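You operate a simulated robot arm through the tools that you are given. There is no shell and no other tool. Be economical: measure what you need, move in short steps, check, and stop when the job is done.

You are at the controls of a simulated two-armed robot. One attempt, no reset.

Task
On the narrow walkway behind the oval lamp port, fold the green cloth in half, so that its two long edges meet.

The check looks at the end state, three seconds after you hand in, the way a careful person would. Anything else that was tipped, shoved, dropped, spilled or broken makes it a failure. Flat cloth is picked up by pressing the open fingertips on it (5 to 10 N) and closing them slowly along it; thin cloth reads only 2 to 8 mm in the jaws.

Robot
Two 7-joint arms with two-finger grippers on one trunk, on a base that drives. Base frame: it is fixed to the floor where the robot stands at the start and does not move with it; the origin is under the middle of the robot, x ahead of it, y to its left, z up; the surface under the hand at the start is at about z = 80. Lengths are in cm, angles in degrees, forces in N, time in s.
The left shoulder is at the start at [2.5, 20.8, 110.7], the right one opposite. With the tool pointing down near the work surface each hand reaches from about 20 to 76 cm from the robot's upright axis, wherever it stands, measured 20 degrees to its own side. Places, roughly: narrow walkway behind the oval lamp port [50, 10, 80]. Payload 2.2 kg a hand.
The TCP of each hand is the grasp point between the finger pads, 1.9 cm short of the fingertips. In the tool frame z runs along the fingers and y along their closing line. The gripper opens to 11.6 cm. The gripper's body begins 7 cm behind the TCP.
Orientation is that of the tool frame in the base frame, as a unit quaternion [x, y, z, w]. With the fingers straight down and closing along the base's y, the tool's x points along the base's -x, its y along +y and its z along -z.

Tools
- The arms move only by the tool nudge_tool. It takes "left_commands", "right_commands" or both (then of equal length, played together; a hand with none holds still); each is text: rows parted by semicolons, each of 7 numbers parted by spaces: the finger opening in cm, from 0 to 11.6, then the shift along the base's x, y, z in units of 400 mm (1.0 is 400 mm), then the turn, a rotation vector about the base's x, y, z in units of 45 degrees (1.0 is 45 degrees). In form: hand tx ty tz wx wy wz; .... A call has 1 to 20 rows; each row is the pose to reach, as a shift and turn from the pose commanded when the call began. A call with a number of a shift or a turn outside -1 to 1 is refused whole. Rows are played at 5 a second. More than 5 cm and 8.6 degrees between two rows, or a gripper value outside its range, and nothing of the call is played. Where a pose cannot be reached the arm comes as near as it can. A force on the tool above 40 N (or 10 N above the force at the start of the call, whichever is more), or a blocked arm, ends the call early, and 0.2 s more pass. The fingers move at their own pace and stop on an object; they squeeze with about 43 N. The grip force told is the motor's: it shows also when the fingers shut on nothing. Time passes only in rows, and 0.2 s behind the last, so rows that repeat a pose let the fingers close. The reply holds the time, the measured pose of the TCP, the force on the tool along the base axes, the opening and the grip force, in the units named above and with some noise, with the torque about the TCP (base axes, N m) and any sound that the robot's microphone picked up, and new pictures: "views" is both (left out), scene, wrist or none (wrist: the cameras of the hands that moved).
- Cameras (640 x 400 px; columns grow to the right, rows downward): "scene" is now at [12.65, 0.5, 126.79]; the picture's right is [0.16, -0.99, -0.01], its down [-0.63, -0.10, -0.77] and it looks along [0.76, 0.13, -0.64] (base axes); focal length 257 px, centre (320, 200). "left" rides on the left gripper at [6.9, 1.5, -9.7] in its tool frame; the picture's right is [-0.21, 0.98, 0.00], its down [-0.76, -0.17, -0.63] and it looks along [-0.62, -0.13, 0.77] (tool axes); focal length 251 px, centre (320, 200). "right" rides on the right gripper at [6.9, -1.5, -9.7] in its tool frame; the picture's right is [0.21, 0.98, 0.00], its down [-0.76, 0.17, -0.63] and it looks along [-0.62, 0.14, 0.77] (tool axes); focal length 251 px, centre (320, 200). There is no depth. A picture from a camera that has moved, and an enlarged one, comes with that camera's place and axes in the base frame and with its lens.
- lift_body(by): slides the trunk up (or, below 0, down) by that many cm; the arms and the scene camera ride with it, the base frame stays. It gives what a move gives, with no picture.
- drive_base(legs): drives the robot by 1 to 6 legs, each [ahead, left, turn to the left] in cm, cm and degrees, along the robot's own axes; the way and the turn of a leg run together, so that a leg with both is an arc; at most 150 cm and 180 degrees a leg. The arms and the cameras ride along, it lands a little off, and it stops where it bumps. It gives what a move gives, and a new picture of the scene camera.
- aim_head(pan, tilt): turns the head with the scene camera to pan (to the left, within 80 degrees either way) and tilt (down, from -29 to 69), counted from straight ahead of the robot. It gives what a move gives, and a new picture of the scene camera.
- inspect(camera, box): a new picture of the part [left, top, right, bottom] of that camera's present view, enlarged. The clock stands still meanwhile.
- close_job(): hands the job in; it is judged then, once.

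Go step by step. Nothing tells you exact positions but the pictures and the camera data: compare them with the known pose of the tool, close in by small moves and look again before you grip or let go. The budget is 120 turns and 260 pictures, counting those below and the enlarged ones. Unless the task says otherwise, let go and move clear before handing in, and close with one line.

The tools are called as name(argument=value, ...) on one line, values as JSON. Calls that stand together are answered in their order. nudge_tool: Moves the arms, as the interface text tells. Its arguments: {"type":"object","properties":{"left_commands":{"type":"string"},"right_commands":{"type":"string"},"views":{"type":"string","enum":["both","scene","wrist","none"]}},"required":[]} The other tools are called the same way: lift_body (by) slides the trunk up or down; drive_base (legs) drives the base; aim_head (pan, tilt) turns the head that bears the scene camera; inspect (camera, box) takes an enlarged picture of a part of a camera's view; close_job () hands the job in.

At the start:

```text
time_s: 0.0
left_ee_pos: [59.87, 22.66, 103.74]
left_tcp_rot: [0.0, 1.0, 0.002, 0.0]
left_contact_force: [-0.9, -0.3, 0.2]
left_wrist_torque: [0.03, -0.01, -0.01]
left_width: 11.61
left_grasp_force: 0.0
right_ee_pos: [49.27, -23.93, 104.43]
right_tcp_rot: [-0.001, 1.0, 0.002, -0.001]
right_contact_force: [0.1, 0.1, -0.8]
right_wrist_torque: [0.01, -0.05, -0.01]
right_width: 11.62
right_grasp_force: 0.1
trunk travel left (down, up): [-25.0, 24.0]
robot x, y, heading: [-0.12, 0.03, 0.1]
head pan, tilt: [9.2, 39.6]
```

scene: 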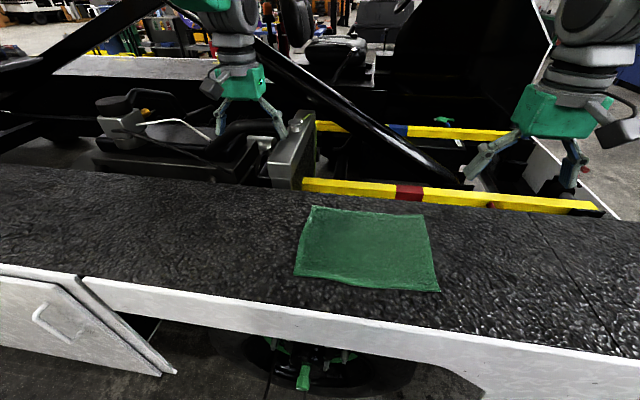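
right: 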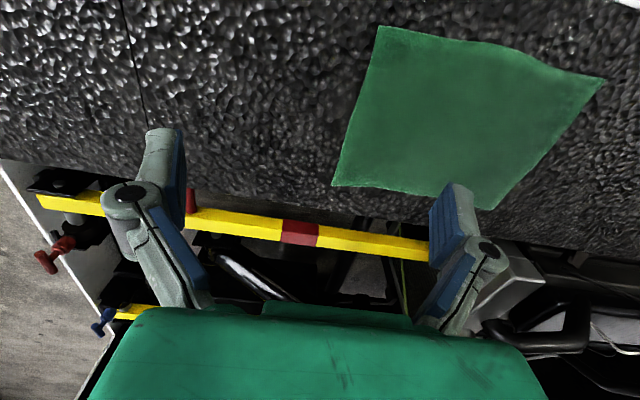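
left: 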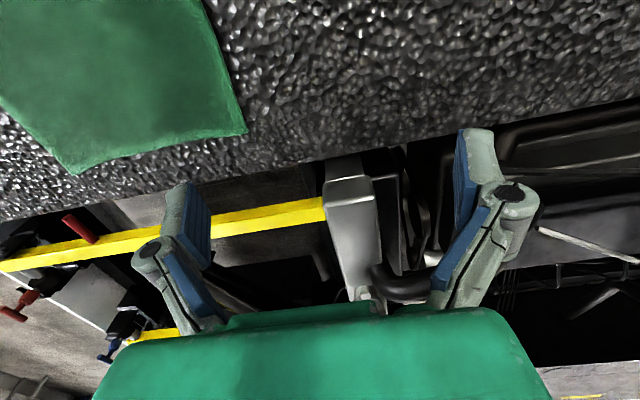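

The green cloth lies with its long edges along y: the far edge is near x≈65.5, the near edge near x≈43.3, and y runs from about -18 to 11 at z≈80. I plan to lift the far edge with both hands and bring it to the near edge, but first I'll look at the surroundings.

inspect(camera="scene", box=[240, 60, 500, 300])

inspect(camera="left", box=[0, 0, 400, 300])

```text
1.67 times, centred on (370, 180) of scene
camera zoom: at [12.65, 0.5, 126.79], right [0.16, -0.99, -0.01], down [-0.63, -0.1, -0.77], along [0.76, 0.13, -0.64], focal length 428 px, centre (237, 233)
```

zoom: 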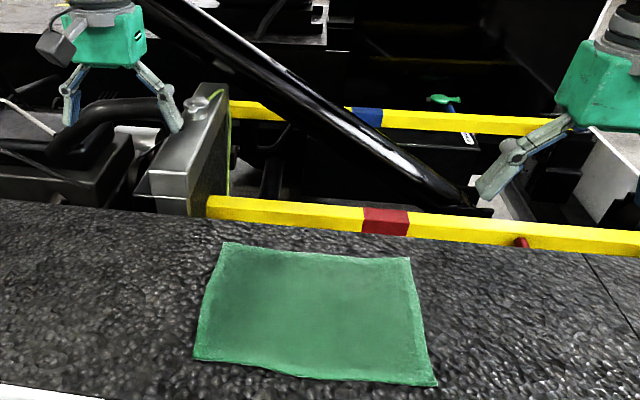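

```text
1.33 times, centred on (200, 150) of left
camera zoom: at [52.86, 24.09, 113.57], right [0.22, 0.98, 0.0], down [0.76, -0.17, 0.63], along [0.62, -0.13, -0.78], focal length 335 px, centre (480, 267)
```

zoom: 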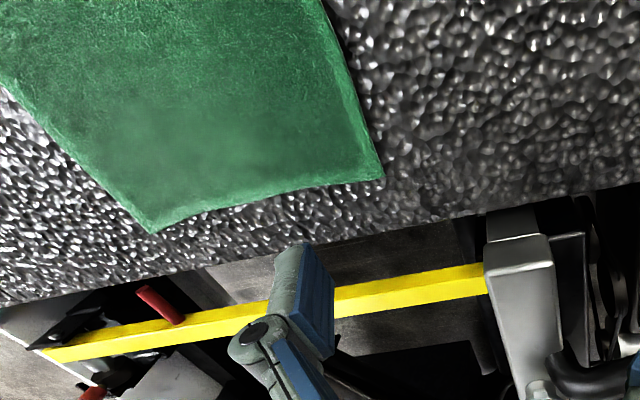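

The far margin of the walkway past the cloth is about 4–5 cm and clear for upright hands. Next I move both hands above the far corners with the fingers partly closed.

nudge_tool(left_commands="2.6 0.019 -0.06 -0.057 0 0 0; 2.6 0.038 -0.12 -0.114 0 0 0; 2.6 0.057 -0.18 -0.171 0 0 0; 2.6 0.076 -0.24 -0.228 0 0 0; 2.6 0.095 -0.30 -0.285 0 0 0; 2.6 0.113 -0.36 -0.343 0 0 0; 2.6 0.113 -0.36 -0.343 0 0 0", right_commands="2.6 0.066 0.036 -0.060 0 0 0; 2.6 0.132 0.073 -0.120 0 0 0; 2.6 0.198 0.109 -0.180 0 0 0; 2.6 0.264 0.145 -0.240 0 0 0; 2.6 0.330 0.182 -0.300 0 0 0; 2.6 0.396 0.218 -0.361 0 0 0; 2.6 0.396 0.218 -0.361 0 0 0")

```text
time_s: 1.6
left_ee_pos: [63.93, 8.29, 90.25]
left_tcp_rot: [0.001, 1.0, 0.001, 0.003]
left_contact_force: [0.2, 0.0, -0.1]
left_wrist_torque: [0.04, -0.01, -0.01]
left_width: 2.57
left_grasp_force: 0.1
right_ee_pos: [64.85, -14.91, 90.44]
right_tcp_rot: [0.0, 1.0, 0.001, 0.003]
right_contact_force: [-0.8, -1.0, 1.1]
right_wrist_torque: [0.03, -0.03, 0.01]
right_width: 2.61
right_grasp_force: 0.0
trunk travel left (down, up): [-25.0, 24.0]
robot x, y, heading: [-0.07, -0.17, -0.0]
head pan, tilt: [9.2, 39.6]
camera scene: at [12.64, 0.66, 126.8], right [0.16, -0.99, 0.0], down [-0.63, -0.1, -0.77], along [0.76, 0.13, -0.64], focal length 257 px, centre (320, 200)
camera right: at [57.83, -16.41, 100.04], right [-0.21, 0.98, 0.0], down [0.75, 0.16, 0.64], along [0.62, 0.14, -0.77], focal length 251 px, centre (320, 200)
camera left: at [56.94, 9.81, 99.99], right [0.22, 0.98, 0.0], down [0.75, -0.17, 0.64], along [0.62, -0.14, -0.77], focal length 251 px, centre (320, 200)
```

scene: 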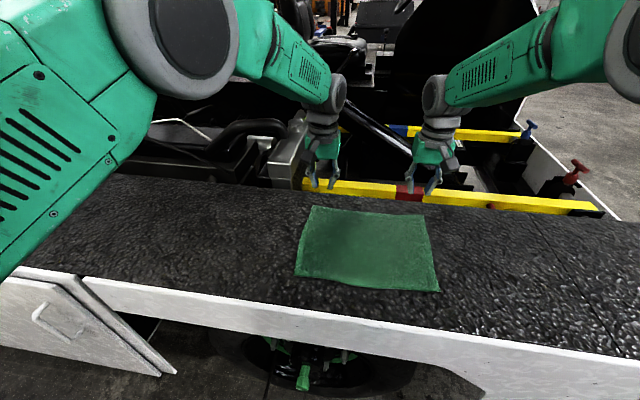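
right: 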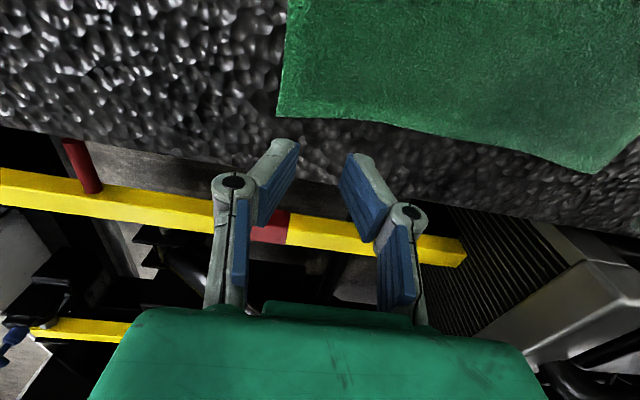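
left: 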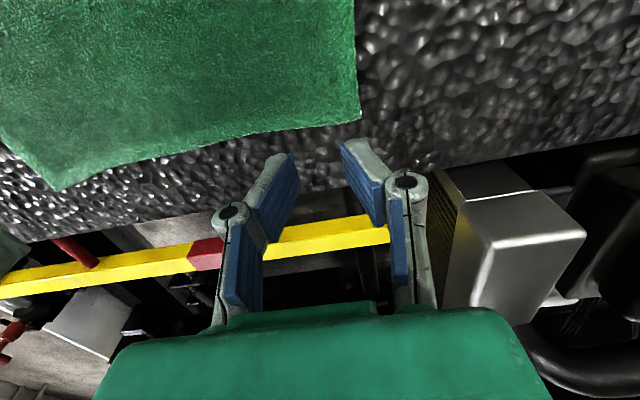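

Both hands are about right over the far corners (edge at x≈65.2 on the left, ≈65.9 on the right). I'll lower them to just above the cloth.

nudge_tool(left_commands="2.6 0.008 0.01 -0.08 0 0 0; 2.6 0.01 0.01 -0.16 0 0 0; 2.6 0.01 0.01 -0.195 0 0 0; 2.6 0.01 0.01 -0.195 0 0 0", right_commands="2.6 0.008 -0.01 -0.08 0 0 0; 2.6 0.008 -0.01 -0.16 0 0 0; 2.6 0.008 -0.01 -0.195 0 0 0; 2.6 0.008 -0.01 -0.195 0 0 0", views="wrist")

```text
time_s: 2.6
left_ee_pos: [64.44, 9.13, 82.3]
left_tcp_rot: [0.001, 1.0, -0.001, 0.003]
left_contact_force: [0.7, -1.8, 3.5]
left_wrist_torque: [-0.03, 0.04, 0.03]
left_width: 2.59
left_grasp_force: 0.1
right_ee_pos: [65.24, -14.83, 82.63]
right_tcp_rot: [0.001, 1.0, -0.001, 0.0]
right_contact_force: [-0.7, 0.0, 0.0]
right_wrist_torque: [0.01, -0.01, 0.0]
right_width: 2.59
right_grasp_force: 0.1
trunk travel left (down, up): [-25.0, 24.0]
robot x, y, heading: [-0.2, 0.11, 0.4]
head pan, tilt: [9.2, 39.6]
camera right: at [58.23, -16.34, 92.19], right [-0.21, 0.98, 0.0], down [0.75, 0.17, 0.63], along [0.62, 0.13, -0.77], focal length 251 px, centre (320, 200)
camera left: at [57.49, 10.65, 92.09], right [0.22, 0.98, 0.0], down [0.75, -0.17, 0.64], along [0.62, -0.14, -0.77], focal length 251 px, centre (320, 200)
```

right: 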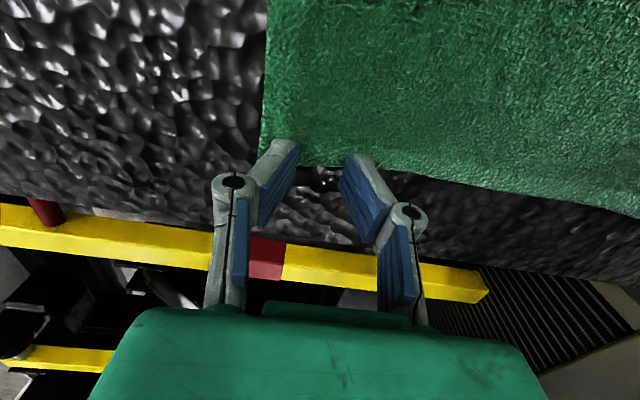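
left: 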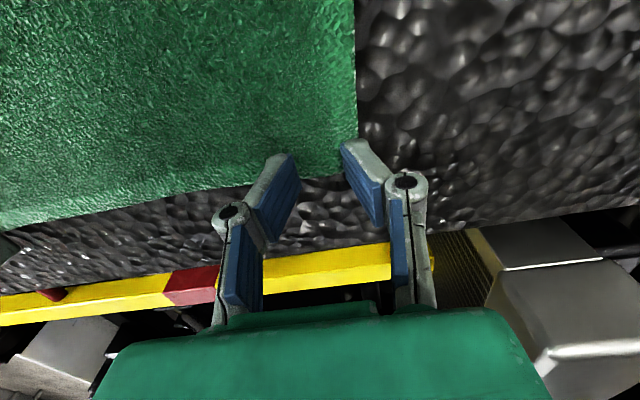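

The fingertips are at the corners, half over the edge. I'll shift inward slightly and press gently.

nudge_tool(left_commands="2.6 -0.010 -0.018 0.012 0 0 0; 2.6 -0.012 -0.02 0.0 0 0 0; 2.6 -0.012 -0.02 -0.006 0 0 0; 2.6 -0.012 -0.02 -0.006 0 0 0", right_commands="2.6 -0.008 0.01 0 0 0 0; 2.6 -0.01 0.01 -0.008 0 0 0; 2.6 -0.01 0.01 -0.014 0 0 0; 2.6 -0.01 0.01 -0.014 0 0 0", views="none")

```text
time_s: 3.6
left_ee_pos: [63.95, 8.35, 82.19]
left_tcp_rot: [0.002, 1.0, -0.002, 0.003]
left_contact_force: [1.7, -0.1, 8.9]
left_wrist_torque: [-0.03, 0.02, 0.03]
left_width: 2.43
left_grasp_force: 0.1
right_ee_pos: [64.87, -14.44, 82.3]
right_tcp_rot: [0.0, 1.0, -0.001, 0.004]
right_contact_force: [4.8, 1.2, 10.8]
right_wrist_torque: [0.08, -0.03, 0.0]
right_width: 2.69
right_grasp_force: 0.2
trunk travel left (down, up): [-25.0, 24.0]
robot x, y, heading: [0.0, -0.1, -0.3]
head pan, tilt: [9.2, 39.6]
```

Both hands press with about 9–10 N. I'll close slowly.

nudge_tool(left_commands="2.3 0 0 0 0 0 0; 2.0 0 0 0 0 0 0; 1.7 0 0 0 0 0 0; 1.4 0 0 0 0 0 0; 1.1 0 0 0 0 0 0; 0.8 0 0 0 0 0 0; 0.5 0 0 0 0 0 0; 0.2 0 0 0 0 0 0; 0 0 0 0 0 0 0; 0 0 0 0 0 0 0; 0 0 0 0 0 0 0", right_commands="2.3 0 0 0 0 0 0; 2.0 0 0 0 0 0 0; 1.7 0 0 0 0 0 0; 1.4 0 0 0 0 0 0; 1.1 0 0 0 0 0 0; 0.8 0 0 0 0 0 0; 0.5 0 0 0 0 0 0; 0.2 0 0 0 0 0 0; 0 0 0 0 0 0 0; 0 0 0 0 0 0 0; 0 0 0 0 0 0 0")

```text
time_s: 6.0
left_ee_pos: [63.91, 8.38, 82.28]
left_tcp_rot: [0.001, 1.0, -0.002, 0.003]
left_contact_force: [1.5, -7.7, 12.1]
left_wrist_torque: [-0.1, 0.02, 0.04]
left_width: 0.46
left_grasp_force: 33.8
right_ee_pos: [64.66, -14.39, 82.12]
right_tcp_rot: [0.0, 1.0, -0.001, 0.002]
right_contact_force: [-0.3, 8.0, 13.4]
right_wrist_torque: [0.11, 0.06, -0.06]
right_width: 0.42
right_grasp_force: 33.4
trunk travel left (down, up): [-25.0, 24.0]
robot x, y, heading: [0.11, -0.06, -0.1]
head pan, tilt: [9.2, 39.6]
camera scene: at [12.44, 1.29, 126.83], right [0.16, -0.99, 0.0], down [-0.63, -0.1, -0.77], along [0.76, 0.12, -0.64], focal length 257 px, centre (320, 200)
camera right: at [57.72, -15.9, 91.79], right [-0.21, 0.98, 0.0], down [0.75, 0.17, 0.64], along [0.62, 0.13, -0.77], focal length 251 px, centre (320, 200)
camera left: at [56.87, 9.97, 91.95], right [0.22, 0.98, 0.0], down [0.75, -0.17, 0.64], along [0.62, -0.14, -0.77], focal length 251 px, centre (320, 200)
```

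scene: 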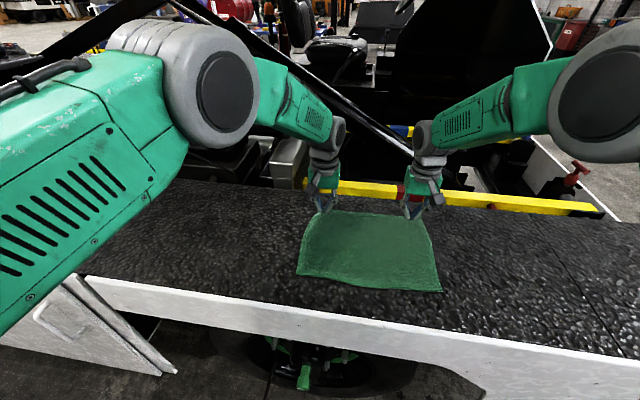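
right: 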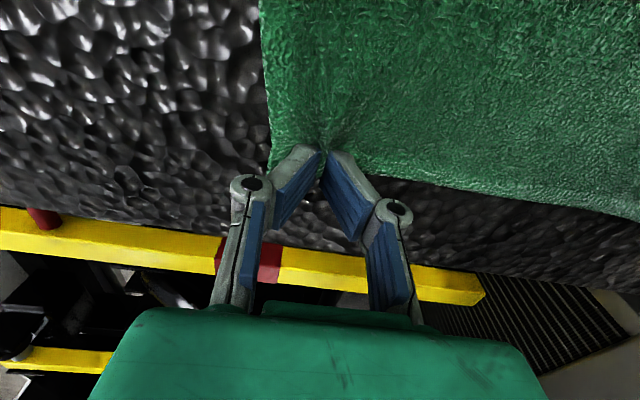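
left: 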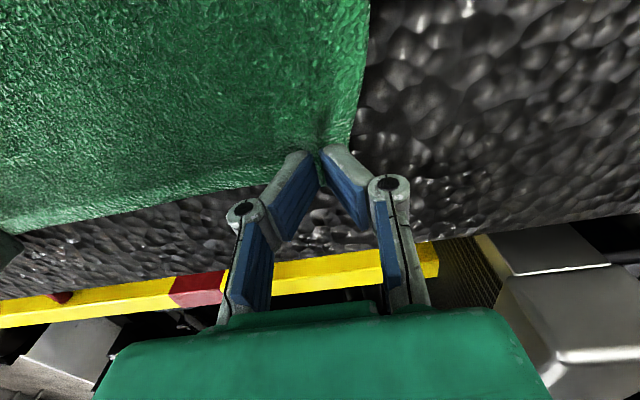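

Both hands hold cloth (4–5 mm in the jaws). I'll lift along an arc towards the robot, tilting the hands so the fingers swing to point away.

nudge_tool(left_commands="0 -0.004 0 0.041 0 -0.05 0; 0 -0.016 0 0.081 0 -0.16 0; 0 -0.036 0 0.119 0 -0.28 0; 0 -0.063 0 0.153 0 -0.4 0; 0 -0.097 0 0.182 0 -0.52 0; 0 -0.135 0 0.206 0 -0.64 0; 0 -0.178 0 0.223 0 -0.76 0; 0 -0.223 0 0.234 0 -0.88 0; 0 -0.27 0 0.238 0 -1 0; 0 -0.27 0 0.238 0 -1 0", right_commands="0 -0.004 0 0.041 0 -0.05 0; 0 -0.016 0 0.081 0 -0.16 0; 0 -0.036 0 0.119 0 -0.28 0; 0 -0.063 0 0.153 0 -0.4 0; 0 -0.097 0 0.182 0 -0.52 0; 0 -0.135 0 0.206 0 -0.64 0; 0 -0.178 0 0.223 0 -0.76 0; 0 -0.223 0 0.234 0 -0.88 0; 0 -0.27 0 0.238 0 -1 0; 0 -0.27 0 0.238 0 -1 0")

```text
time_s: 7.5
left_ee_pos: [55.22, 10.4, 82.75]
left_tcp_rot: [-0.029, 0.982, -0.005, 0.188]
left_contact_force: [-6.3, 0.6, 17.9]
left_wrist_torque: [0.0, 0.13, 0.04]
left_width: 0.42
left_grasp_force: 33.5
left hand out of reach, approached as far as the arm can: row 7
right_ee_pos: [58.52, -16.35, 90.35]
right_tcp_rot: [0.018, 0.964, 0.003, 0.266]
right_contact_force: [-0.2, -0.4, 0.5]
right_wrist_torque: [0.02, 0.03, 0.02]
right_width: 0.0
right_grasp_force: 28.7
trunk travel left (down, up): [-25.0, 24.0]
robot x, y, heading: [-0.26, -0.05, 0.2]
head pan, tilt: [9.2, 39.6]
stopped in row 7 (left hand): the arm was blocked; the commanded pose is now the measured one
camera scene: at [12.51, 0.85, 126.82], right [0.16, -0.99, 0.0], down [-0.63, -0.1, -0.77], along [0.76, 0.12, -0.64], focal length 257 px, centre (320, 200)
camera right: at [47.51, -17.58, 95.04], right [-0.15, 0.98, -0.09], down [0.33, 0.14, 0.93], along [0.93, 0.11, -0.35], focal length 251 px, centre (320, 200)
camera left: at [45.16, 11.43, 89.24], right [0.15, 0.99, 0.06], down [0.48, -0.12, 0.87], along [0.87, -0.1, -0.49], focal length 251 px, centre (320, 200)
```

scene: 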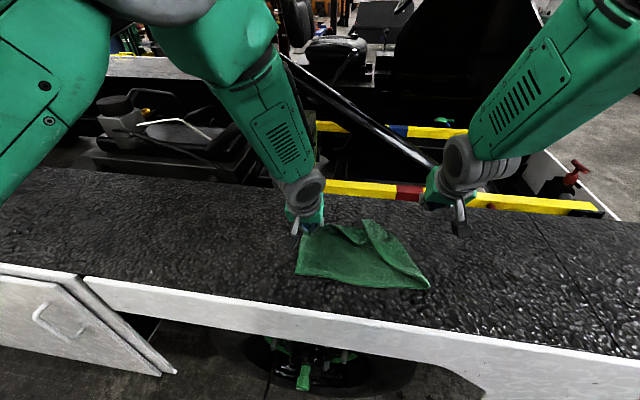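
right: 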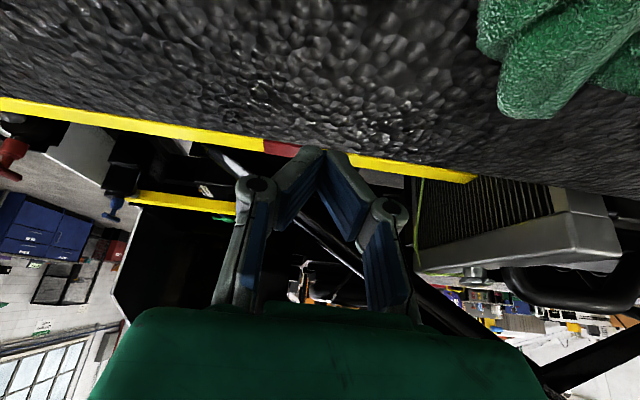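
left: 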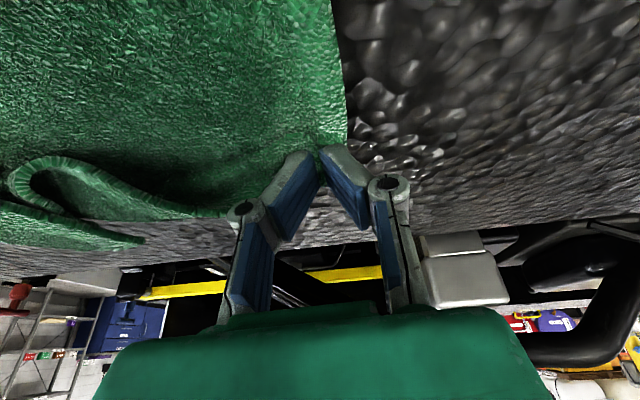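

The left arm ran out of reach while tilting and the right pinch slipped. I'll bring the left hand, still holding its corner, back upright and outward, move the right hand clear, and look again.

nudge_tool(left_commands="0 0.02 -0.005 0.04 0.001 0.05 -0.01; 0 0.06 -0.015 0.075 0.003 0.16 -0.025; 0 0.1 -0.025 0.09 0.006 0.27 -0.04; 0 0.15 -0.035 0.085 0.01 0.38 -0.06; 0 0.2 -0.04 0.07 0.013 0.483 -0.075; 0 0.215 -0.04 0.05 0.013 0.483 -0.075; 0 0.215 -0.04 0.05 0.013 0.483 -0.075", right_commands="0 0 -0.02 0.05 -0.001 0.1 0.006; 0 0 -0.06 0.1 -0.002 0.22 0.012; 0 0 -0.1 0.13 -0.003 0.34 0.02; 0 0 -0.14 0.15 -0.005 0.46 0.03; 0 0 -0.18 0.15 -0.006 0.58 0.04; 0 0 -0.2 0.15 -0.008 0.69 0.046; 0 0 -0.2 0.15 -0.008 0.69 0.046")

```text
time_s: 9.1
left_ee_pos: [63.81, 8.51, 84.79]
left_tcp_rot: [0.006, 1.0, -0.001, 0.001]
left_contact_force: [0.3, 0.2, -0.5]
left_wrist_torque: [-0.02, -0.03, 0.01]
left_width: 0.44
left_grasp_force: 32.5
right_ee_pos: [58.54, -24.1, 96.31]
right_tcp_rot: [-0.003, 1.0, -0.002, -0.001]
right_contact_force: [-0.9, 0.7, -0.1]
right_wrist_torque: [0.01, 0.0, -0.01]
right_width: 0.0
right_grasp_force: 28.3
trunk travel left (down, up): [-25.0, 24.0]
robot x, y, heading: [0.04, -0.02, -0.1]
head pan, tilt: [9.2, 39.6]
camera scene: at [12.79, 1.2, 126.78], right [0.16, -0.99, 0.0], down [-0.63, -0.1, -0.77], along [0.76, 0.12, -0.64], focal length 257 px, centre (320, 200)
camera right: at [51.62, -25.52, 106.04], right [-0.22, 0.98, 0.0], down [0.76, 0.17, 0.63], along [0.62, 0.14, -0.78], focal length 251 px, centre (320, 200)
camera left: at [56.97, 10.14, 94.51], right [0.23, 0.97, 0.0], down [0.75, -0.17, 0.63], along [0.62, -0.15, -0.77], focal length 251 px, centre (320, 200)
```

scene: 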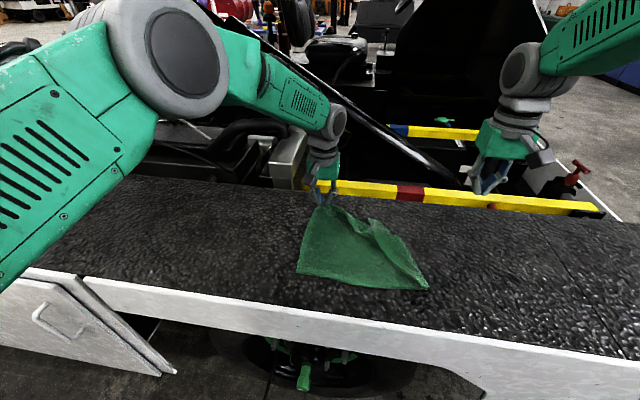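
right: 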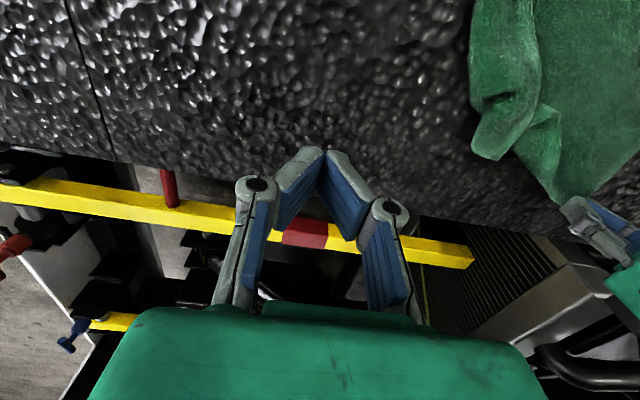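
left: 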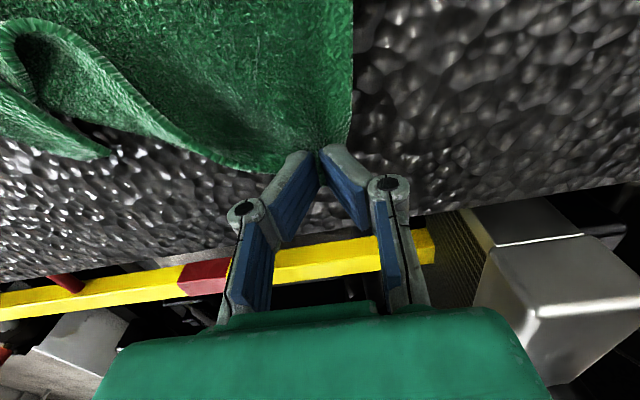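

The left corner is back in place. The right side has rolled over, so I'll look closer.

inspect(camera="right", box=[420, 0, 640, 220])

inspect(camera="scene", box=[280, 180, 450, 310])

```text
1.82 times, centred on (530, 110) of right
camera zoom: at [51.62, -25.52, 106.04], right [-0.22, 0.98, 0.0], down [0.76, 0.17, 0.63], along [0.62, 0.14, -0.78], focal length 457 px, centre (-62, 364)
```

zoom: 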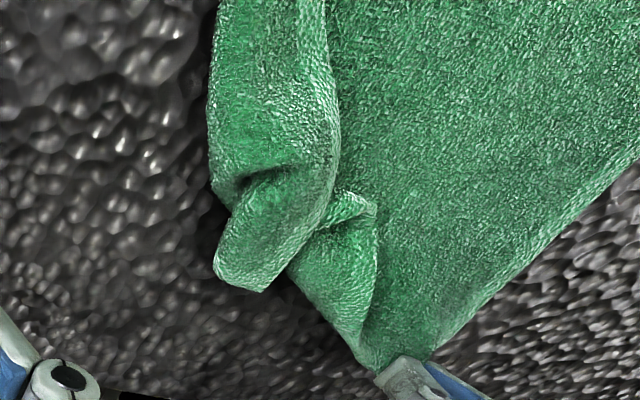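

```text
3.08 times, centred on (365, 245) of scene
camera zoom: at [12.79, 1.2, 126.78], right [0.16, -0.99, 0.0], down [-0.63, -0.1, -0.77], along [0.76, 0.12, -0.64], focal length 791 px, centre (182, 62)
```

zoom: 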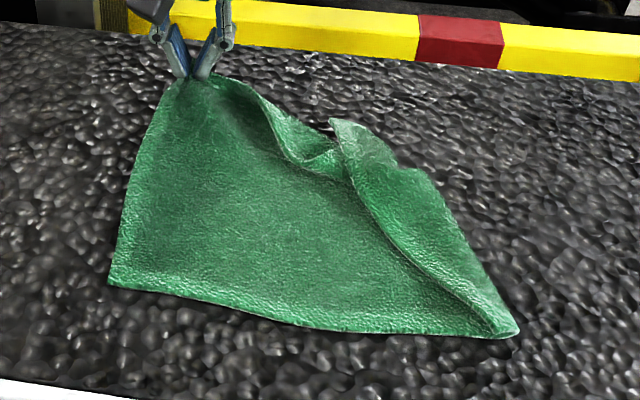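

The far-right corner is flipped and lies near (60.8, -4.2). It already faces the way the fold needs, so I'll take it with the right hand from above, first hovering with open fingers.

nudge_tool(right_commands="5.8 0.01 0.08 -0.01 0 0 0; 5.8 0.02 0.16 -0.03 0 0 0; 5.8 0.03 0.25 -0.06 0 0 0; 5.8 0.04 0.34 -0.1 0 0 0; 5.8 0.045 0.42 -0.14 0 0 0; 5.8 0.045 0.475 -0.18 0 0 0; 5.8 0.045 0.485 -0.20 0 0 0; 5.8 0.045 0.485 -0.20 0 0 0")

```text
time_s: 10.9
left_ee_pos: [63.96, 8.55, 84.74]
left_tcp_rot: [0.006, 1.0, -0.001, 0.001]
left_contact_force: [-0.9, -0.4, -0.4]
left_wrist_torque: [0.02, -0.02, 0.01]
left_width: 0.44
left_grasp_force: 33.3
right_ee_pos: [60.39, -4.52, 88.39]
right_tcp_rot: [-0.003, 1.0, -0.001, -0.002]
right_contact_force: [0.2, 0.4, 0.6]
right_wrist_torque: [-0.01, 0.01, -0.02]
right_width: 5.79
right_grasp_force: 0.0
trunk travel left (down, up): [-25.0, 24.0]
robot x, y, heading: [0.16, -0.11, 0.2]
head pan, tilt: [9.2, 39.6]
camera scene: at [12.83, 1.33, 126.77], right [0.16, -0.99, 0.0], down [-0.63, -0.1, -0.77], along [0.76, 0.12, -0.64], focal length 257 px, centre (320, 200)
camera right: at [53.44, -5.94, 98.03], right [-0.22, 0.98, 0.0], down [0.76, 0.17, 0.63], along [0.62, 0.14, -0.78], focal length 251 px, centre (320, 200)
```

scene: 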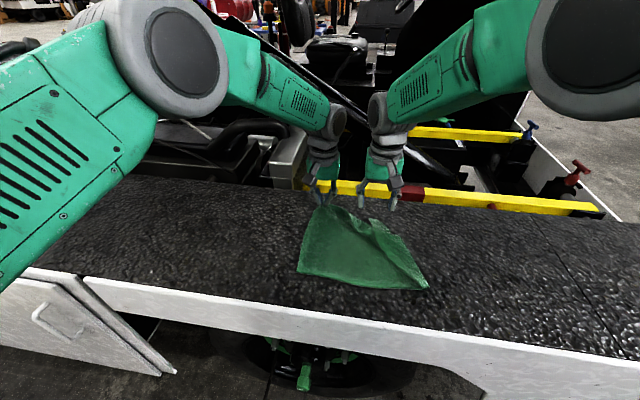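
right: 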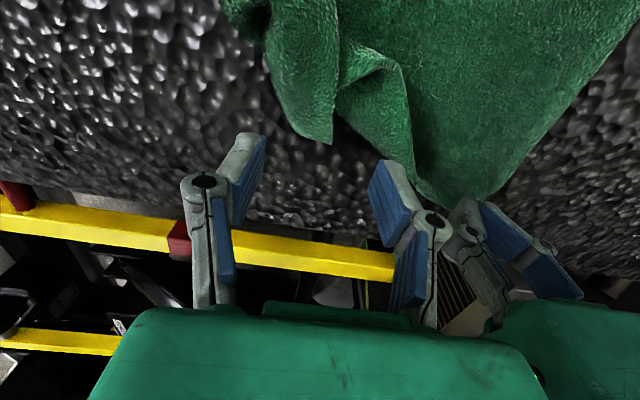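

The tip is clear: at x≈60.4 the flap spans y from -6.6 to -3.1. I'll lower with a 4.4 cm opening straddling it and close slowly.

nudge_tool(right_commands="4.4 0.003 -0.01 -0.06 0 0 0; 4.4 0.003 -0.01 -0.12 0 0 0; 4.4 0.003 -0.01 -0.148 0 0 0; 4.4 0.003 -0.01 -0.153 0 0 0; 4.0 0.003 -0.01 -0.156 0 0 0; 3.6 0.003 -0.01 -0.158 0 0 0; 3.2 0.003 -0.01 -0.158 0 0 0; 2.8 0.003 -0.01 -0.158 0 0 0; 2.4 0.003 -0.01 -0.158 0 0 0; 2.0 0.003 -0.01 -0.158 0 0 0; 1.6 0.003 -0.01 -0.158 0 0 0; 1.2 0.003 -0.01 -0.158 0 0 0; 0.8 0.003 -0.01 -0.158 0 0 0; 0.4 0.003 -0.01 -0.158 0 0 0; 0 0.003 -0.01 -0.158 0 0 0; 0 0.003 -0.01 -0.158 0 0 0; 0 0.003 -0.01 -0.158 0 0 0", views="wrist")

```text
time_s: 14.5
left_ee_pos: [63.86, 8.69, 84.84]
left_tcp_rot: [0.006, 1.0, -0.001, 0.002]
left_contact_force: [0.9, -0.2, -0.8]
left_wrist_torque: [-0.02, 0.02, 0.01]
left_width: 0.42
left_grasp_force: 33.0
right_ee_pos: [60.57, -4.93, 82.05]
right_tcp_rot: [-0.002, 1.0, -0.003, -0.001]
right_contact_force: [0.1, -0.2, 3.7]
right_wrist_torque: [0.1, 0.06, -0.02]
right_width: 0.73
right_grasp_force: 34.0
trunk travel left (down, up): [-25.0, 24.0]
robot x, y, heading: [-0.1, 0.12, -0.1]
head pan, tilt: [9.2, 39.6]
camera right: at [53.55, -6.4, 91.73], right [-0.22, 0.98, 0.0], down [0.76, 0.17, 0.63], along [0.62, 0.14, -0.78], focal length 251 px, centre (320, 200)
```

right: 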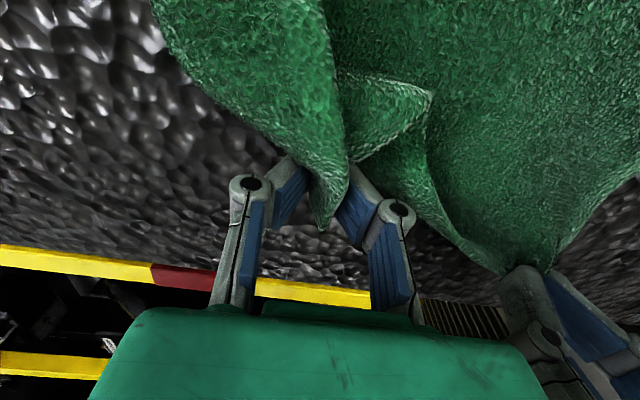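

The right hand now holds the corner (7 mm). Next I lift it and move it out to the right to unroll the edge, while the left raises its corner too.

nudge_tool(left_commands="0 0 0 0.02 0 0 0; 0 0 0 0.04 0 0 0; 0 0 0 0.06 0 0 0; 0 -0.01 0 0.08 0 0 0; 0 -0.02 0 0.09 0 0 0; 0 -0.03 0 0.1 0 0 0; 0 -0.03 0 0.1 0 0 0", right_commands="0 0 0 0.04 0 0 0; 0 0 -0.02 0.08 0 0 0; 0 0 -0.07 0.12 0 0 0; 0 0 -0.13 0.15 0 0 0; 0 0 -0.19 0.16 0 0 0; 0 0 -0.235 0.165 0 0 0; 0 0 -0.235 0.165 0 0 0")

```text
time_s: 16.1
left_ee_pos: [62.68, 8.5, 88.74]
left_tcp_rot: [0.007, 1.0, -0.003, 0.001]
left_contact_force: [-2.3, -17.0, 1.1]
left_wrist_torque: [-0.43, 0.06, 0.0]
left_width: 0.45
left_grasp_force: 32.9
right_ee_pos: [60.53, -14.23, 88.67]
right_tcp_rot: [-0.002, 1.0, -0.001, -0.001]
right_contact_force: [2.4, 16.2, -1.5]
right_wrist_torque: [0.07, -0.02, -0.32]
right_width: 0.53
right_grasp_force: 33.4
trunk travel left (down, up): [-25.0, 24.0]
robot x, y, heading: [-0.02, 0.11, 0.4]
head pan, tilt: [9.2, 39.6]
camera scene: at [12.85, 1.23, 126.77], right [0.16, -0.99, 0.0], down [-0.63, -0.1, -0.77], along [0.76, 0.12, -0.64], focal length 257 px, centre (320, 200)
camera right: at [53.55, -15.79, 98.29], right [-0.22, 0.98, 0.0], down [0.76, 0.17, 0.63], along [0.62, 0.14, -0.78], focal length 251 px, centre (320, 200)
camera left: at [55.72, 10.03, 98.49], right [0.23, 0.97, 0.0], down [0.75, -0.17, 0.63], along [0.62, -0.15, -0.77], focal length 251 px, centre (320, 200)
```

scene: 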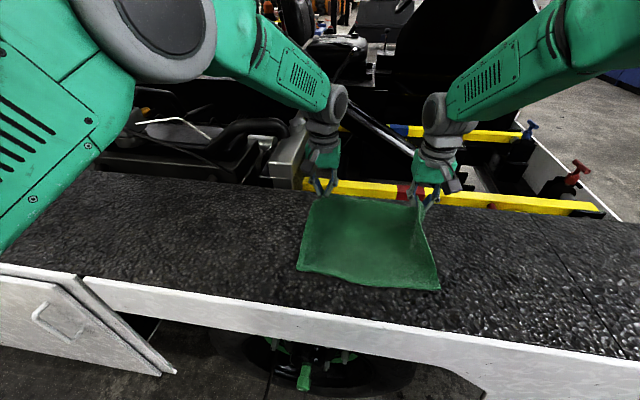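
right: 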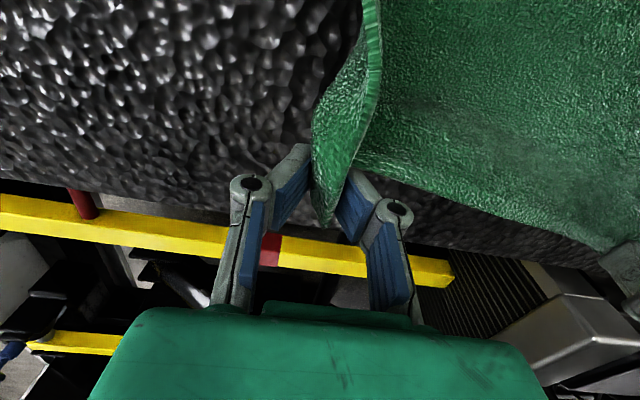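
left: 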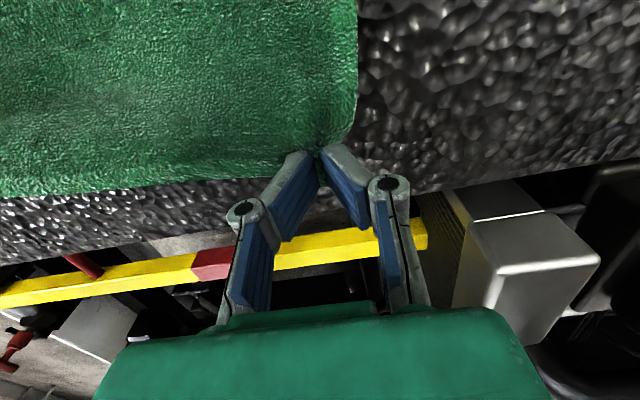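

The far edge is now taut between the hands and the cloth is open again. I'll slacken slightly and carry the edge in an arc over to the near edge, hands upright.

nudge_tool(left_commands="0 -0.05 -0.008 0.02 0 0 0; 0 -0.1 -0.008 0.04 0 0 0; 0 -0.15 -0.008 0.06 0 0 0; 0 -0.2 -0.008 0.065 0 0 0; 0 -0.25 -0.008 0.06 0 0 0; 0 -0.3 -0.008 0.045 0 0 0; 0 -0.35 -0.008 0.02 0 0 0; 0 -0.4 -0.008 -0.02 0 0 0; 0 -0.44 -0.008 -0.06 0 0 0; 0 -0.47 -0.008 -0.11 0 0 0; 0 -0.47 -0.008 -0.11 0 0 0", right_commands="0 -0.044 0.008 0.02 0 0 0; 0 -0.088 0.008 0.04 0 0 0; 0 -0.133 0.008 0.06 0 0 0; 0 -0.177 0.008 0.065 0 0 0; 0 -0.221 0.008 0.06 0 0 0; 0 -0.265 0.008 0.045 0 0 0; 0 -0.309 0.008 0.02 0 0 0; 0 -0.354 0.008 -0.02 0 0 0; 0 -0.39 0.008 -0.06 0 0 0; 0 -0.4175 0.008 -0.11 0 0 0; 0 -0.4175 0.008 -0.11 0 0 0")

```text
time_s: 18.5
left_ee_pos: [43.87, 8.34, 84.53]
left_tcp_rot: [0.002, 1.0, -0.006, 0.002]
left_contact_force: [-0.6, -10.1, 0.9]
left_wrist_torque: [-0.3, 0.0, 0.0]
left_width: 0.43
left_grasp_force: 33.1
right_ee_pos: [43.68, -13.88, 84.27]
right_tcp_rot: [-0.002, 1.0, -0.001, -0.001]
right_contact_force: [0.3, 9.5, -1.1]
right_wrist_torque: [0.07, -0.03, -0.15]
right_width: 0.48
right_grasp_force: 33.6
trunk travel left (down, up): [-25.0, 24.0]
robot x, y, heading: [0.16, -0.21, -0.0]
head pan, tilt: [9.2, 39.6]
camera scene: at [12.63, 1.25, 126.79], right [0.16, -0.99, 0.0], down [-0.63, -0.1, -0.77], along [0.76, 0.12, -0.64], focal length 257 px, centre (320, 200)
camera right: at [36.8, -15.43, 93.92], right [-0.22, 0.98, 0.0], down [0.76, 0.17, 0.63], along [0.62, 0.14, -0.78], focal length 251 px, centre (320, 200)
camera left: at [36.93, 10.0, 94.26], right [0.22, 0.98, -0.01], down [0.75, -0.16, 0.64], along [0.62, -0.15, -0.77], focal length 251 px, centre (320, 200)
```

scene: 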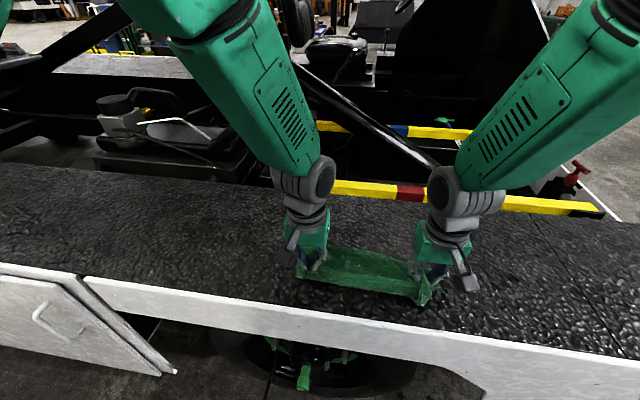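
right: 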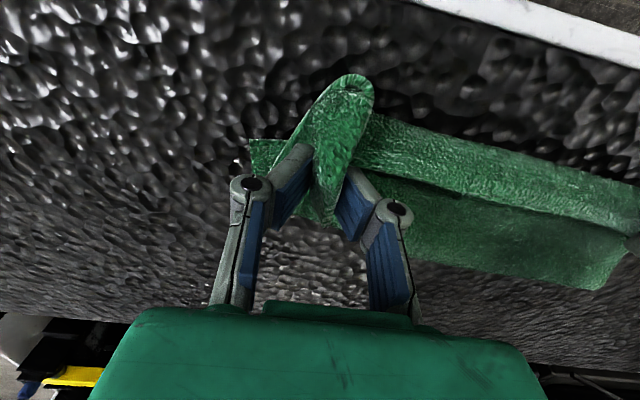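
left: 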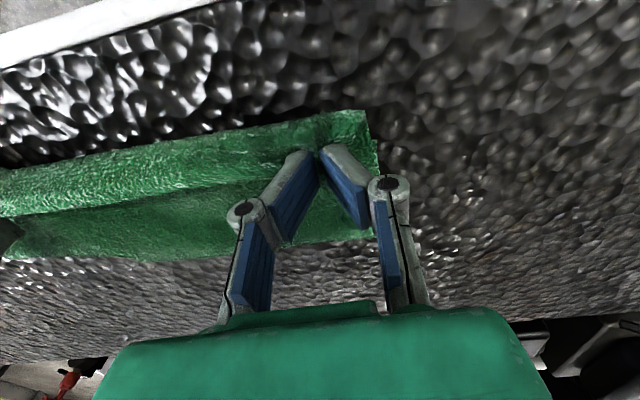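

The edge is across. I'll look closely at how the layers line up before lowering.

inspect(camera="left", box=[0, 80, 400, 280])

inspect(camera="right", box=[220, 50, 640, 310])

inspect(camera="scene", box=[270, 220, 470, 330])

```text
1.60 times, centred on (200, 180) of left
camera zoom: at [36.93, 10.0, 94.26], right [0.22, 0.98, -0.01], down [0.75, -0.16, 0.64], along [0.62, -0.15, -0.77], focal length 402 px, centre (512, 232)
```

zoom: 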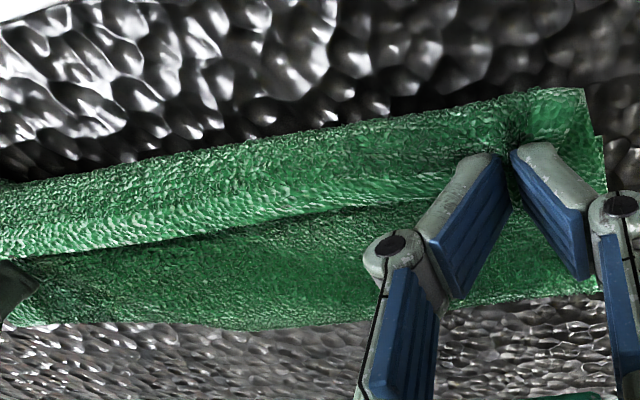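

```text
1.52 times, centred on (430, 180) of right
camera zoom: at [36.8, -15.43, 93.92], right [-0.22, 0.98, 0.0], down [0.76, 0.17, 0.63], along [0.62, 0.14, -0.78], focal length 383 px, centre (152, 230)
```

zoom: 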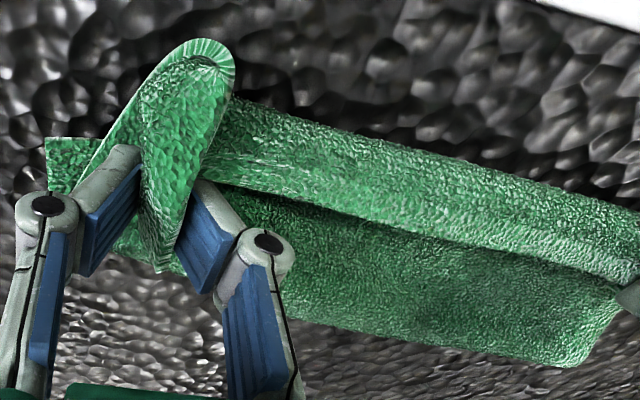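

```text
3.20 times, centred on (370, 275) of scene
camera zoom: at [12.63, 1.25, 126.79], right [0.16, -0.99, 0.0], down [-0.63, -0.1, -0.77], along [0.76, 0.12, -0.64], focal length 822 px, centre (160, -40)
```

zoom: 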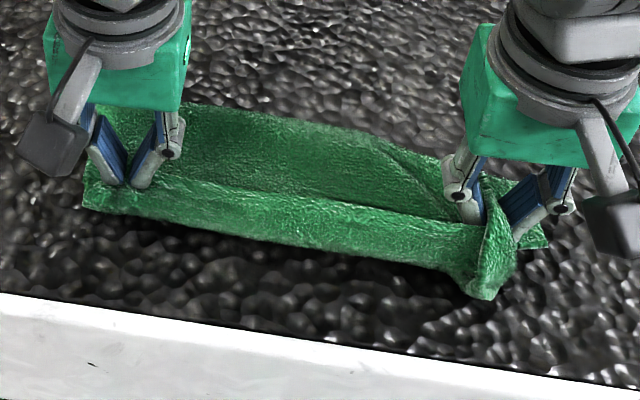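

The bottom near edge is at x≈44.3, and the carried edge has curled back under with a bulge. I'll raise it to hang straight and bring it down again along a tauter arc.

nudge_tool(left_commands="0 0.03 0 0.065 0 0 0; 0 0.08 0 0.14 0 0 0; 0 0.08 0 0.17 0 0 0; 0 0.0425 0 0.16 0 0 0; 0 0.0125 0 0.115 0 0 0; 0 -0.0125 0 0.065 0 0 0; 0 -0.03 0 0.01 0 0 0; 0 -0.038 0 -0.035 0 0 0; 0 -0.038 0 -0.035 0 0 0", right_commands="0 0.03 0 0.065 0 0 0; 0 0.08 0 0.14 0 0 0; 0 0.08 0 0.17 0 0 0; 0 0.0425 0 0.16 0 0 0; 0 0.0125 0 0.115 0 0 0; 0 -0.0125 0 0.065 0 0 0; 0 -0.03 0 0.01 0 0 0; 0 -0.038 0 -0.035 0 0 0; 0 -0.038 0 -0.035 0 0 0")

inspect(camera="scene", box=[270, 220, 470, 330])

```text
time_s: 20.5
left_ee_pos: [42.65, 8.39, 83.67]
left_tcp_rot: [-0.004, 1.0, -0.016, 0.003]
left_contact_force: [-0.5, -8.9, 1.1]
left_wrist_torque: [-0.21, 0.02, 0.0]
left_width: 0.44
left_grasp_force: 32.8
right_ee_pos: [42.31, -13.97, 83.01]
right_tcp_rot: [-0.001, 1.0, -0.002, 0.0]
right_contact_force: [1.3, 7.9, 0.2]
right_wrist_torque: [0.05, 0.0, -0.08]
right_width: 0.49
right_grasp_force: 33.3
trunk travel left (down, up): [-25.0, 24.0]
robot x, y, heading: [0.06, 0.29, -0.3]
head pan, tilt: [9.2, 39.6]
camera scene: at [12.6, 1.25, 126.8], right [0.16, -0.99, 0.0], down [-0.63, -0.1, -0.77], along [0.76, 0.12, -0.64], focal length 257 px, centre (320, 200)
camera right: at [35.31, -15.45, 92.54], right [-0.22, 0.98, 0.0], down [0.76, 0.17, 0.63], along [0.62, 0.14, -0.78], focal length 251 px, centre (320, 200)
camera left: at [35.7, 10.07, 93.29], right [0.21, 0.98, -0.03], down [0.75, -0.14, 0.64], along [0.62, -0.15, -0.77], focal length 251 px, centre (320, 200)
```

scene: 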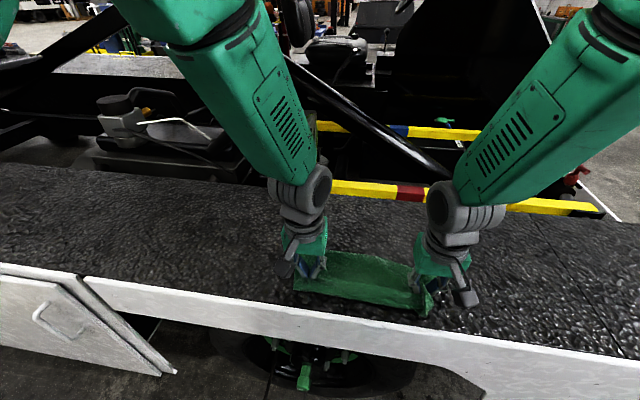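
right: 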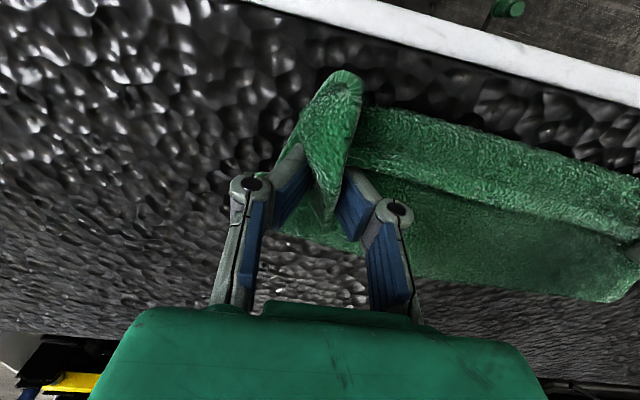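
left: 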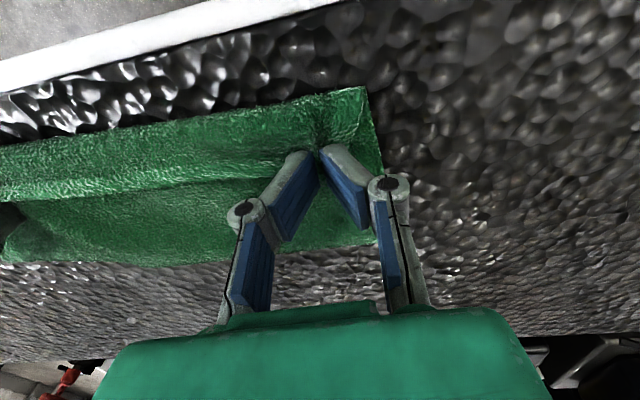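

```text
3.20 times, centred on (370, 275) of scene
camera zoom: at [12.6, 1.25, 126.8], right [0.16, -0.99, 0.0], down [-0.63, -0.1, -0.77], along [0.76, 0.12, -0.64], focal length 822 px, centre (160, -40)
```

zoom: 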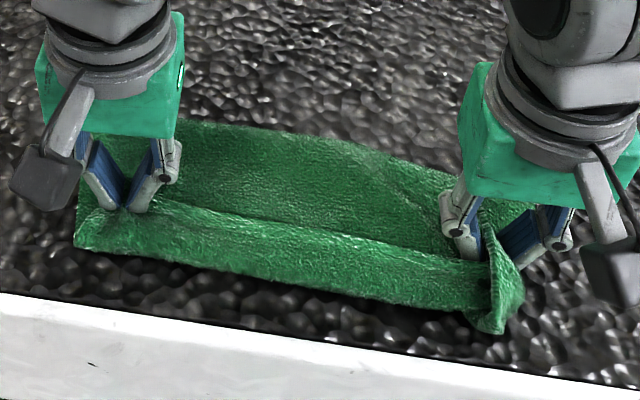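

The hem still faces the far side and the crease is about 2.5 cm short. I'll lift the edge over x≈55 so the sheet hangs straight, then lay it down with the crease near 55.5, ready to release.

nudge_tool(left_commands="0 0.04 0 0.1 0 0 0; 0 0.1 0 0.165 0 0 0; 0 0.18 0 0.205 0 0 0; 0 0.265 0 0.215 0 0 0; 0 0.315 0 0.205 0 0 0; 0 0.315 0 0.205 0 0 0; 0 0.27 0 0.19 0 0 0; 0 0.225 0 0.155 0 0 0; 0 0.185 0 0.11 0 0 0; 0 0.155 0 0.065 0 0 0; 0 0.135 0 0.03 0 0 0; 0 0.125 0 0.005 0 0 0; 0 0.125 0 0.005 0 0 0", right_commands="0 0.04 0 0.1 0 0 0; 0 0.1 0 0.165 0 0 0; 0 0.18 0 0.205 0 0 0; 0 0.265 0 0.215 0 0 0; 0 0.315 0 0.205 0 0 0; 0 0.315 0 0.205 0 0 0; 0 0.27 0 0.19 0 0 0; 0 0.225 0 0.155 0 0 0; 0 0.185 0 0.11 0 0 0; 0 0.155 0 0.065 0 0 0; 0 0.135 0 0.03 0 0 0; 0 0.125 0 0.005 0 0 0; 0 0.125 0 0.005 0 0 0")

inspect(camera="scene", box=[270, 210, 470, 320])

```text
time_s: 23.3
left_ee_pos: [47.29, 8.43, 83.26]
left_tcp_rot: [0.004, 1.0, -0.003, 0.0]
left_contact_force: [0.6, -9.8, 2.0]
left_wrist_torque: [-0.26, 0.01, -0.01]
left_width: 0.43
left_grasp_force: 32.3
right_ee_pos: [47.24, -14.07, 83.14]
right_tcp_rot: [-0.002, 1.0, -0.002, 0.0]
right_contact_force: [2.3, 9.2, 0.8]
right_wrist_torque: [0.06, -0.01, -0.15]
right_width: 0.47
right_grasp_force: 33.6
trunk travel left (down, up): [-25.0, 24.0]
robot x, y, heading: [-0.21, 0.05, 0.1]
head pan, tilt: [9.2, 39.6]
camera scene: at [12.68, 1.24, 126.79], right [0.16, -0.99, 0.0], down [-0.63, -0.1, -0.77], along [0.76, 0.12, -0.64], focal length 257 px, centre (320, 200)
camera right: at [40.28, -15.56, 92.75], right [-0.22, 0.98, 0.0], down [0.76, 0.17, 0.63], along [0.62, 0.14, -0.78], focal length 251 px, centre (320, 200)
camera left: at [40.45, 9.94, 92.97], right [0.22, 0.97, -0.01], down [0.75, -0.17, 0.64], along [0.62, -0.15, -0.77], focal length 251 px, centre (320, 200)
```

scene: 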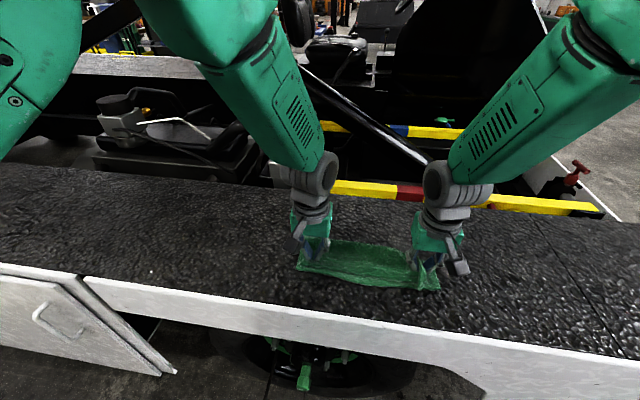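
right: 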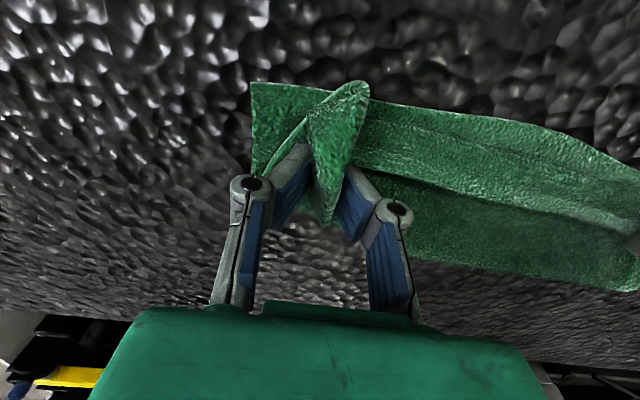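
left: 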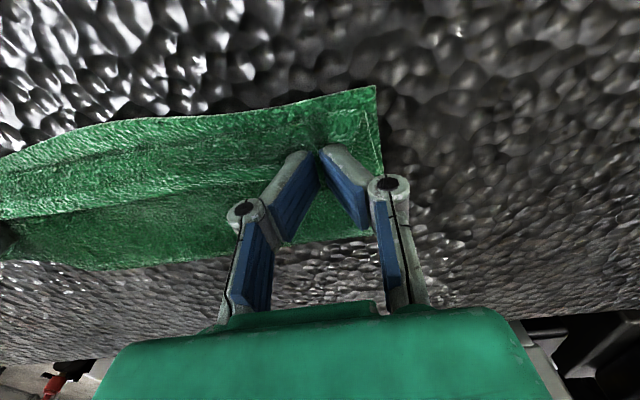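

```text
3.20 times, centred on (370, 265) of scene
camera zoom: at [12.68, 1.24, 126.79], right [0.16, -0.99, 0.0], down [-0.63, -0.1, -0.77], along [0.76, 0.12, -0.64], focal length 822 px, centre (160, -8)
```

zoom: 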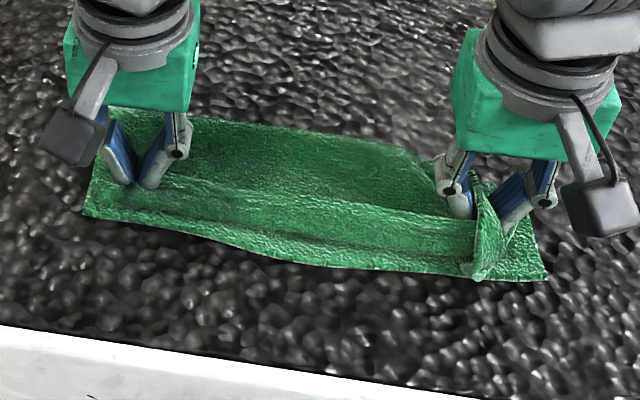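

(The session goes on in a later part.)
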